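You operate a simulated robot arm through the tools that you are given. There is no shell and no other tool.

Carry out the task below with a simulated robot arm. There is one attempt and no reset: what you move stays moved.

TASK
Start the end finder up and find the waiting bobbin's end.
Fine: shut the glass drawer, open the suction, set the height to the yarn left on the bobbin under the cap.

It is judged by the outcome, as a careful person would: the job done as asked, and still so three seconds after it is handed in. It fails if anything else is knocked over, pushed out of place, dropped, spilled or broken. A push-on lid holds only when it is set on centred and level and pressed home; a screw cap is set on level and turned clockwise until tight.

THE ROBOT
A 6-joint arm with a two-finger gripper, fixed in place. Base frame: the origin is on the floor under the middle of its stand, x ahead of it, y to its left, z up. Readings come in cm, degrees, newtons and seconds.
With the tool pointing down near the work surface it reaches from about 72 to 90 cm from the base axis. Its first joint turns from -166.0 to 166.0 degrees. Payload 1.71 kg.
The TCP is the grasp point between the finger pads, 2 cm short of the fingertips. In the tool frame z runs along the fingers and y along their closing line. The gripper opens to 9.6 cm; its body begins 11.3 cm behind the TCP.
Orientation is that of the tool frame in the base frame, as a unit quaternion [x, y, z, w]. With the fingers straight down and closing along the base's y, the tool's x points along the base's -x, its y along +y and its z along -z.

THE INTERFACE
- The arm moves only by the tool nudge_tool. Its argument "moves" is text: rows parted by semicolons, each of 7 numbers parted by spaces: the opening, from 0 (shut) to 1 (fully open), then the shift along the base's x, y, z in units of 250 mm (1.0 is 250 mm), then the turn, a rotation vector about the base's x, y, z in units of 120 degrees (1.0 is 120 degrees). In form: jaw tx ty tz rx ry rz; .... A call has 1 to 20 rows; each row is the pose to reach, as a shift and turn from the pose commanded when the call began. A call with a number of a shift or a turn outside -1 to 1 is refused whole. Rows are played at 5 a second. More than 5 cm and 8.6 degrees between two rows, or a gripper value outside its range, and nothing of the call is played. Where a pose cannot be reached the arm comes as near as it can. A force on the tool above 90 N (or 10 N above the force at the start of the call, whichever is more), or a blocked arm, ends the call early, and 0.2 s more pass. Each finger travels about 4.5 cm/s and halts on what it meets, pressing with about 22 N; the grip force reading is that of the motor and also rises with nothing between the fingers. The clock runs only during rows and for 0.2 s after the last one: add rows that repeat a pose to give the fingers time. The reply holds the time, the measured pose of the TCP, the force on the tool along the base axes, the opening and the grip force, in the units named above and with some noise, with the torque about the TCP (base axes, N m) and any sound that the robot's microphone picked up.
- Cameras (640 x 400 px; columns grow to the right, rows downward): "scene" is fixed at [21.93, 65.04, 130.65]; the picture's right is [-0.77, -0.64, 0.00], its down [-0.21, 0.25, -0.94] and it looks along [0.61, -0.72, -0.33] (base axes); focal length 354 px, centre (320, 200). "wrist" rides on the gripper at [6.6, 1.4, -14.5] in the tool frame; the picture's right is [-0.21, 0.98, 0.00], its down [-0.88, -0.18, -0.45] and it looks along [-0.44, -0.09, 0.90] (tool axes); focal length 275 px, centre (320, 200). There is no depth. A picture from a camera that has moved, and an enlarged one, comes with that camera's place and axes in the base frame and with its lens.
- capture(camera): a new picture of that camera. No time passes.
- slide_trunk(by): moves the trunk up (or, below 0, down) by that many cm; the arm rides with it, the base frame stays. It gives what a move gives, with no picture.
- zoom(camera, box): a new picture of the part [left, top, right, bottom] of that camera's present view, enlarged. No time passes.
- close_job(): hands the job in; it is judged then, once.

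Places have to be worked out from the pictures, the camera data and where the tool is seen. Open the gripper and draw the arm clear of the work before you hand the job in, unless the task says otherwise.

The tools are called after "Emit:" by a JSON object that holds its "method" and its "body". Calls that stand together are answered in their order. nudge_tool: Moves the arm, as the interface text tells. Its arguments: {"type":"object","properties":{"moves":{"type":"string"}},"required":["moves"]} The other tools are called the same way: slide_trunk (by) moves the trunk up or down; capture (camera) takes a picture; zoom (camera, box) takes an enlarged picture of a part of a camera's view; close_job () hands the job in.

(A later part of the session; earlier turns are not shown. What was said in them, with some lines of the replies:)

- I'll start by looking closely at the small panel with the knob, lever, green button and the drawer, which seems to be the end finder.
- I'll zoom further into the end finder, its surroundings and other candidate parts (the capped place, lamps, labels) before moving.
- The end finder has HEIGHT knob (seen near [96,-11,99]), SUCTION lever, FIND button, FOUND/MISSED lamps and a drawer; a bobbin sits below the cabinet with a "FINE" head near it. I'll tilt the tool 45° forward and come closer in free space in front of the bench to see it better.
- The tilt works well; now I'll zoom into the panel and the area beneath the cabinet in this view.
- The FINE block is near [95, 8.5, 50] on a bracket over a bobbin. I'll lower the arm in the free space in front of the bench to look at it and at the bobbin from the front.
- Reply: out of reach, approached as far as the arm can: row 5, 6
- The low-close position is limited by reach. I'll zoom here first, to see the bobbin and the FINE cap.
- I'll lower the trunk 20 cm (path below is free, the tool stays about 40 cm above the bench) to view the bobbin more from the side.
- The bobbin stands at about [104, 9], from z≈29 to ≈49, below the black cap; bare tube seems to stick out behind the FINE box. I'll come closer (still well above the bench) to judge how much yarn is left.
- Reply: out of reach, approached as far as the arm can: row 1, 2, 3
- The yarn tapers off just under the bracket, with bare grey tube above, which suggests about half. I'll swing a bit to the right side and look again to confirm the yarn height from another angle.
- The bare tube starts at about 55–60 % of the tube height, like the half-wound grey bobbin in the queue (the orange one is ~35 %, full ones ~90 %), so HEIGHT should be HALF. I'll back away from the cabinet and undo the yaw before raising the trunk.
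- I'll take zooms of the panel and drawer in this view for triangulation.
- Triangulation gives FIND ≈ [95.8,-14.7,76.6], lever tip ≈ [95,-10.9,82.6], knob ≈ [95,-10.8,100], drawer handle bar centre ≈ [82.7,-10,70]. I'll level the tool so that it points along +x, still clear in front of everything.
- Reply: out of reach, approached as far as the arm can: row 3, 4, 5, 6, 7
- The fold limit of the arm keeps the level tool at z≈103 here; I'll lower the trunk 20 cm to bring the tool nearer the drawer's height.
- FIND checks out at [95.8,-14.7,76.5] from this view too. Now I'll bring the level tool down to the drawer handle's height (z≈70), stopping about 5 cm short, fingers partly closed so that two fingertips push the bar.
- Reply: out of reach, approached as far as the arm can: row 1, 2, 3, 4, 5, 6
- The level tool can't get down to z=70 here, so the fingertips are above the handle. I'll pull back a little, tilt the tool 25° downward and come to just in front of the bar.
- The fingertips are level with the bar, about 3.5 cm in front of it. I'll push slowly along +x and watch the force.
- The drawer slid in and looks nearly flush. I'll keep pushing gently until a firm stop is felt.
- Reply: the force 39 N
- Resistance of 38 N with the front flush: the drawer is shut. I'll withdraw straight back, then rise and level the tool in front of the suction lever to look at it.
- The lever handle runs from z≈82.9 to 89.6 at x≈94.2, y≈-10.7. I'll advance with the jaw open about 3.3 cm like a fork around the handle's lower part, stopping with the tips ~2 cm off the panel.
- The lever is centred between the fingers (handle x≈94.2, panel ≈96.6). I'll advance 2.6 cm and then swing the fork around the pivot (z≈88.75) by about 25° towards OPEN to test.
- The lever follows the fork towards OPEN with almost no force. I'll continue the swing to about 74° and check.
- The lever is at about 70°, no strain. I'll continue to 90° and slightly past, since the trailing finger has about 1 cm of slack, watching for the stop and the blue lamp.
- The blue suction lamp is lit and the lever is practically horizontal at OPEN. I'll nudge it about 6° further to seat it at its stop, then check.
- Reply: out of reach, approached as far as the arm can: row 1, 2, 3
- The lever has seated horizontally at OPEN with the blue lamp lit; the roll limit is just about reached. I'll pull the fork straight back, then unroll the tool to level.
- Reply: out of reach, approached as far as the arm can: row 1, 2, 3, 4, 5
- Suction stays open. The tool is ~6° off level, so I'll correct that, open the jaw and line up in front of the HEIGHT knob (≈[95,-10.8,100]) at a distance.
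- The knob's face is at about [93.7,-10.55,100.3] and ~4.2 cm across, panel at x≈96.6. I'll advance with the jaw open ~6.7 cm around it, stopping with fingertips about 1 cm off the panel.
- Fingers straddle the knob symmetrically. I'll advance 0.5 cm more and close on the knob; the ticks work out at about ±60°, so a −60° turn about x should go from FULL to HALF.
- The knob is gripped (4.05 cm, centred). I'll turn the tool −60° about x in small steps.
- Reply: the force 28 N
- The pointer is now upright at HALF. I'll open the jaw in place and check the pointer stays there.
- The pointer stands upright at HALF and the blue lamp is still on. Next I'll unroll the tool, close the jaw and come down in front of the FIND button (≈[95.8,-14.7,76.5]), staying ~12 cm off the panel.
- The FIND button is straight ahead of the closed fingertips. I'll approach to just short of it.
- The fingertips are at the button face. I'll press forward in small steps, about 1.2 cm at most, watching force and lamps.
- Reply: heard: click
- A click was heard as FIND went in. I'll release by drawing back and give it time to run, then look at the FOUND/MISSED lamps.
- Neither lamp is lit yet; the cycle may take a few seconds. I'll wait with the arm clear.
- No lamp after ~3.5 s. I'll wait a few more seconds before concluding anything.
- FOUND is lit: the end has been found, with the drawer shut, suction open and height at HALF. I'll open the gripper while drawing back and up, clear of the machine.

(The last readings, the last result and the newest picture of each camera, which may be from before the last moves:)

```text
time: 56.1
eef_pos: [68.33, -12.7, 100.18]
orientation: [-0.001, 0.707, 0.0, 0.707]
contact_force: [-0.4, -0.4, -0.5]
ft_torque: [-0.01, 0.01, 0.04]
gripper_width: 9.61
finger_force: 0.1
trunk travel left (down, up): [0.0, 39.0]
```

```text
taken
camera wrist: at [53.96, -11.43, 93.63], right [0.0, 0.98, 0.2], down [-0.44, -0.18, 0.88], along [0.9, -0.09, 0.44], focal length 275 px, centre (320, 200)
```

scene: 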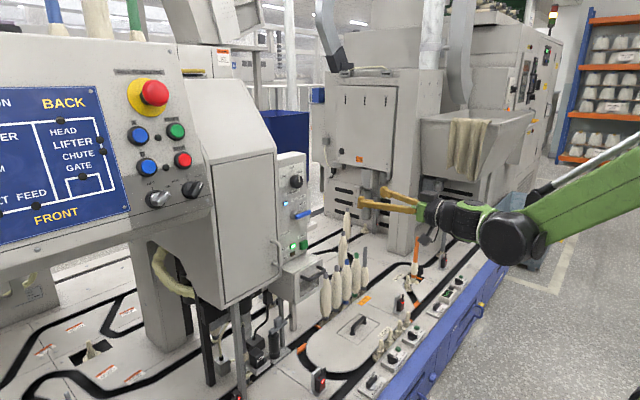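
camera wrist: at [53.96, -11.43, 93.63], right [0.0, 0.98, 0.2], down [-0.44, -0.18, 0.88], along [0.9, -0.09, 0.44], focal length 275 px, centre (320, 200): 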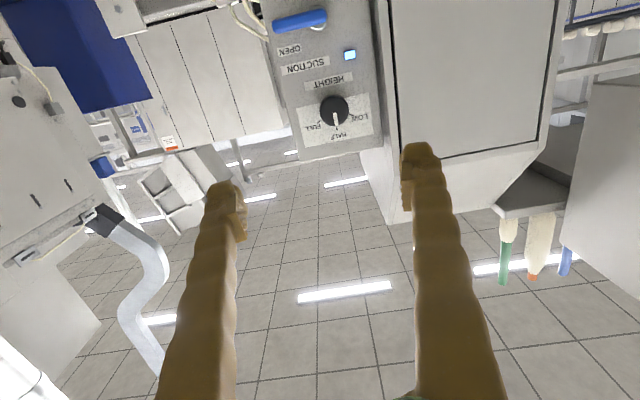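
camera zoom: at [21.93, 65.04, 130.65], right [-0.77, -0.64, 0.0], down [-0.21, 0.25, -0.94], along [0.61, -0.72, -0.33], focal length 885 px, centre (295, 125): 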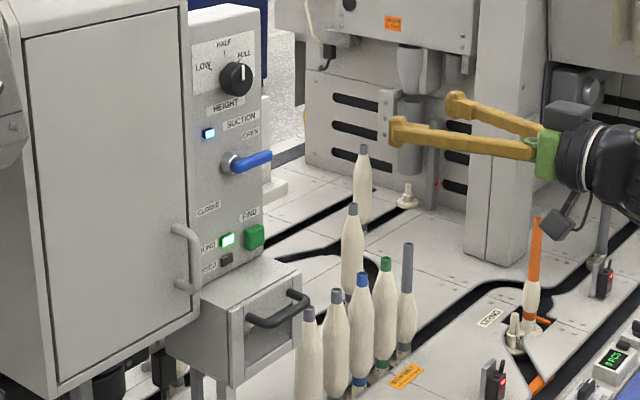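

The arm is clear and the gripper is open. The drawer is shut, SUCTION is OPEN with its lamp lit, HEIGHT is at HALF and FOUND is lit. The bobbins are still standing, so I'm handing the job in.

Emit:
{"method": "close_job", "body": {}}

```text
The job is handed in.
```

The end finder is started and it has found the waiting bobbin's end: the FOUND lamp came on about 4 to 8 seconds after I pressed FIND.

- **Glass drawer:** shut. I pushed it in by the handle until it hit a firm stop.
- **Suction:** open. The lever is seated at OPEN and its blue lamp is lit.
- **Height:** set to HALF. Yarn covers roughly 55–60% of the tube on the bobbin under the cap, so I turned the knob down from FULL. A bracket hides the exact top of the yarn, so that figure is an estimate.

In the last pictures nothing else looked moved or knocked over. I opened the gripper and drew the arm clear before handing in.
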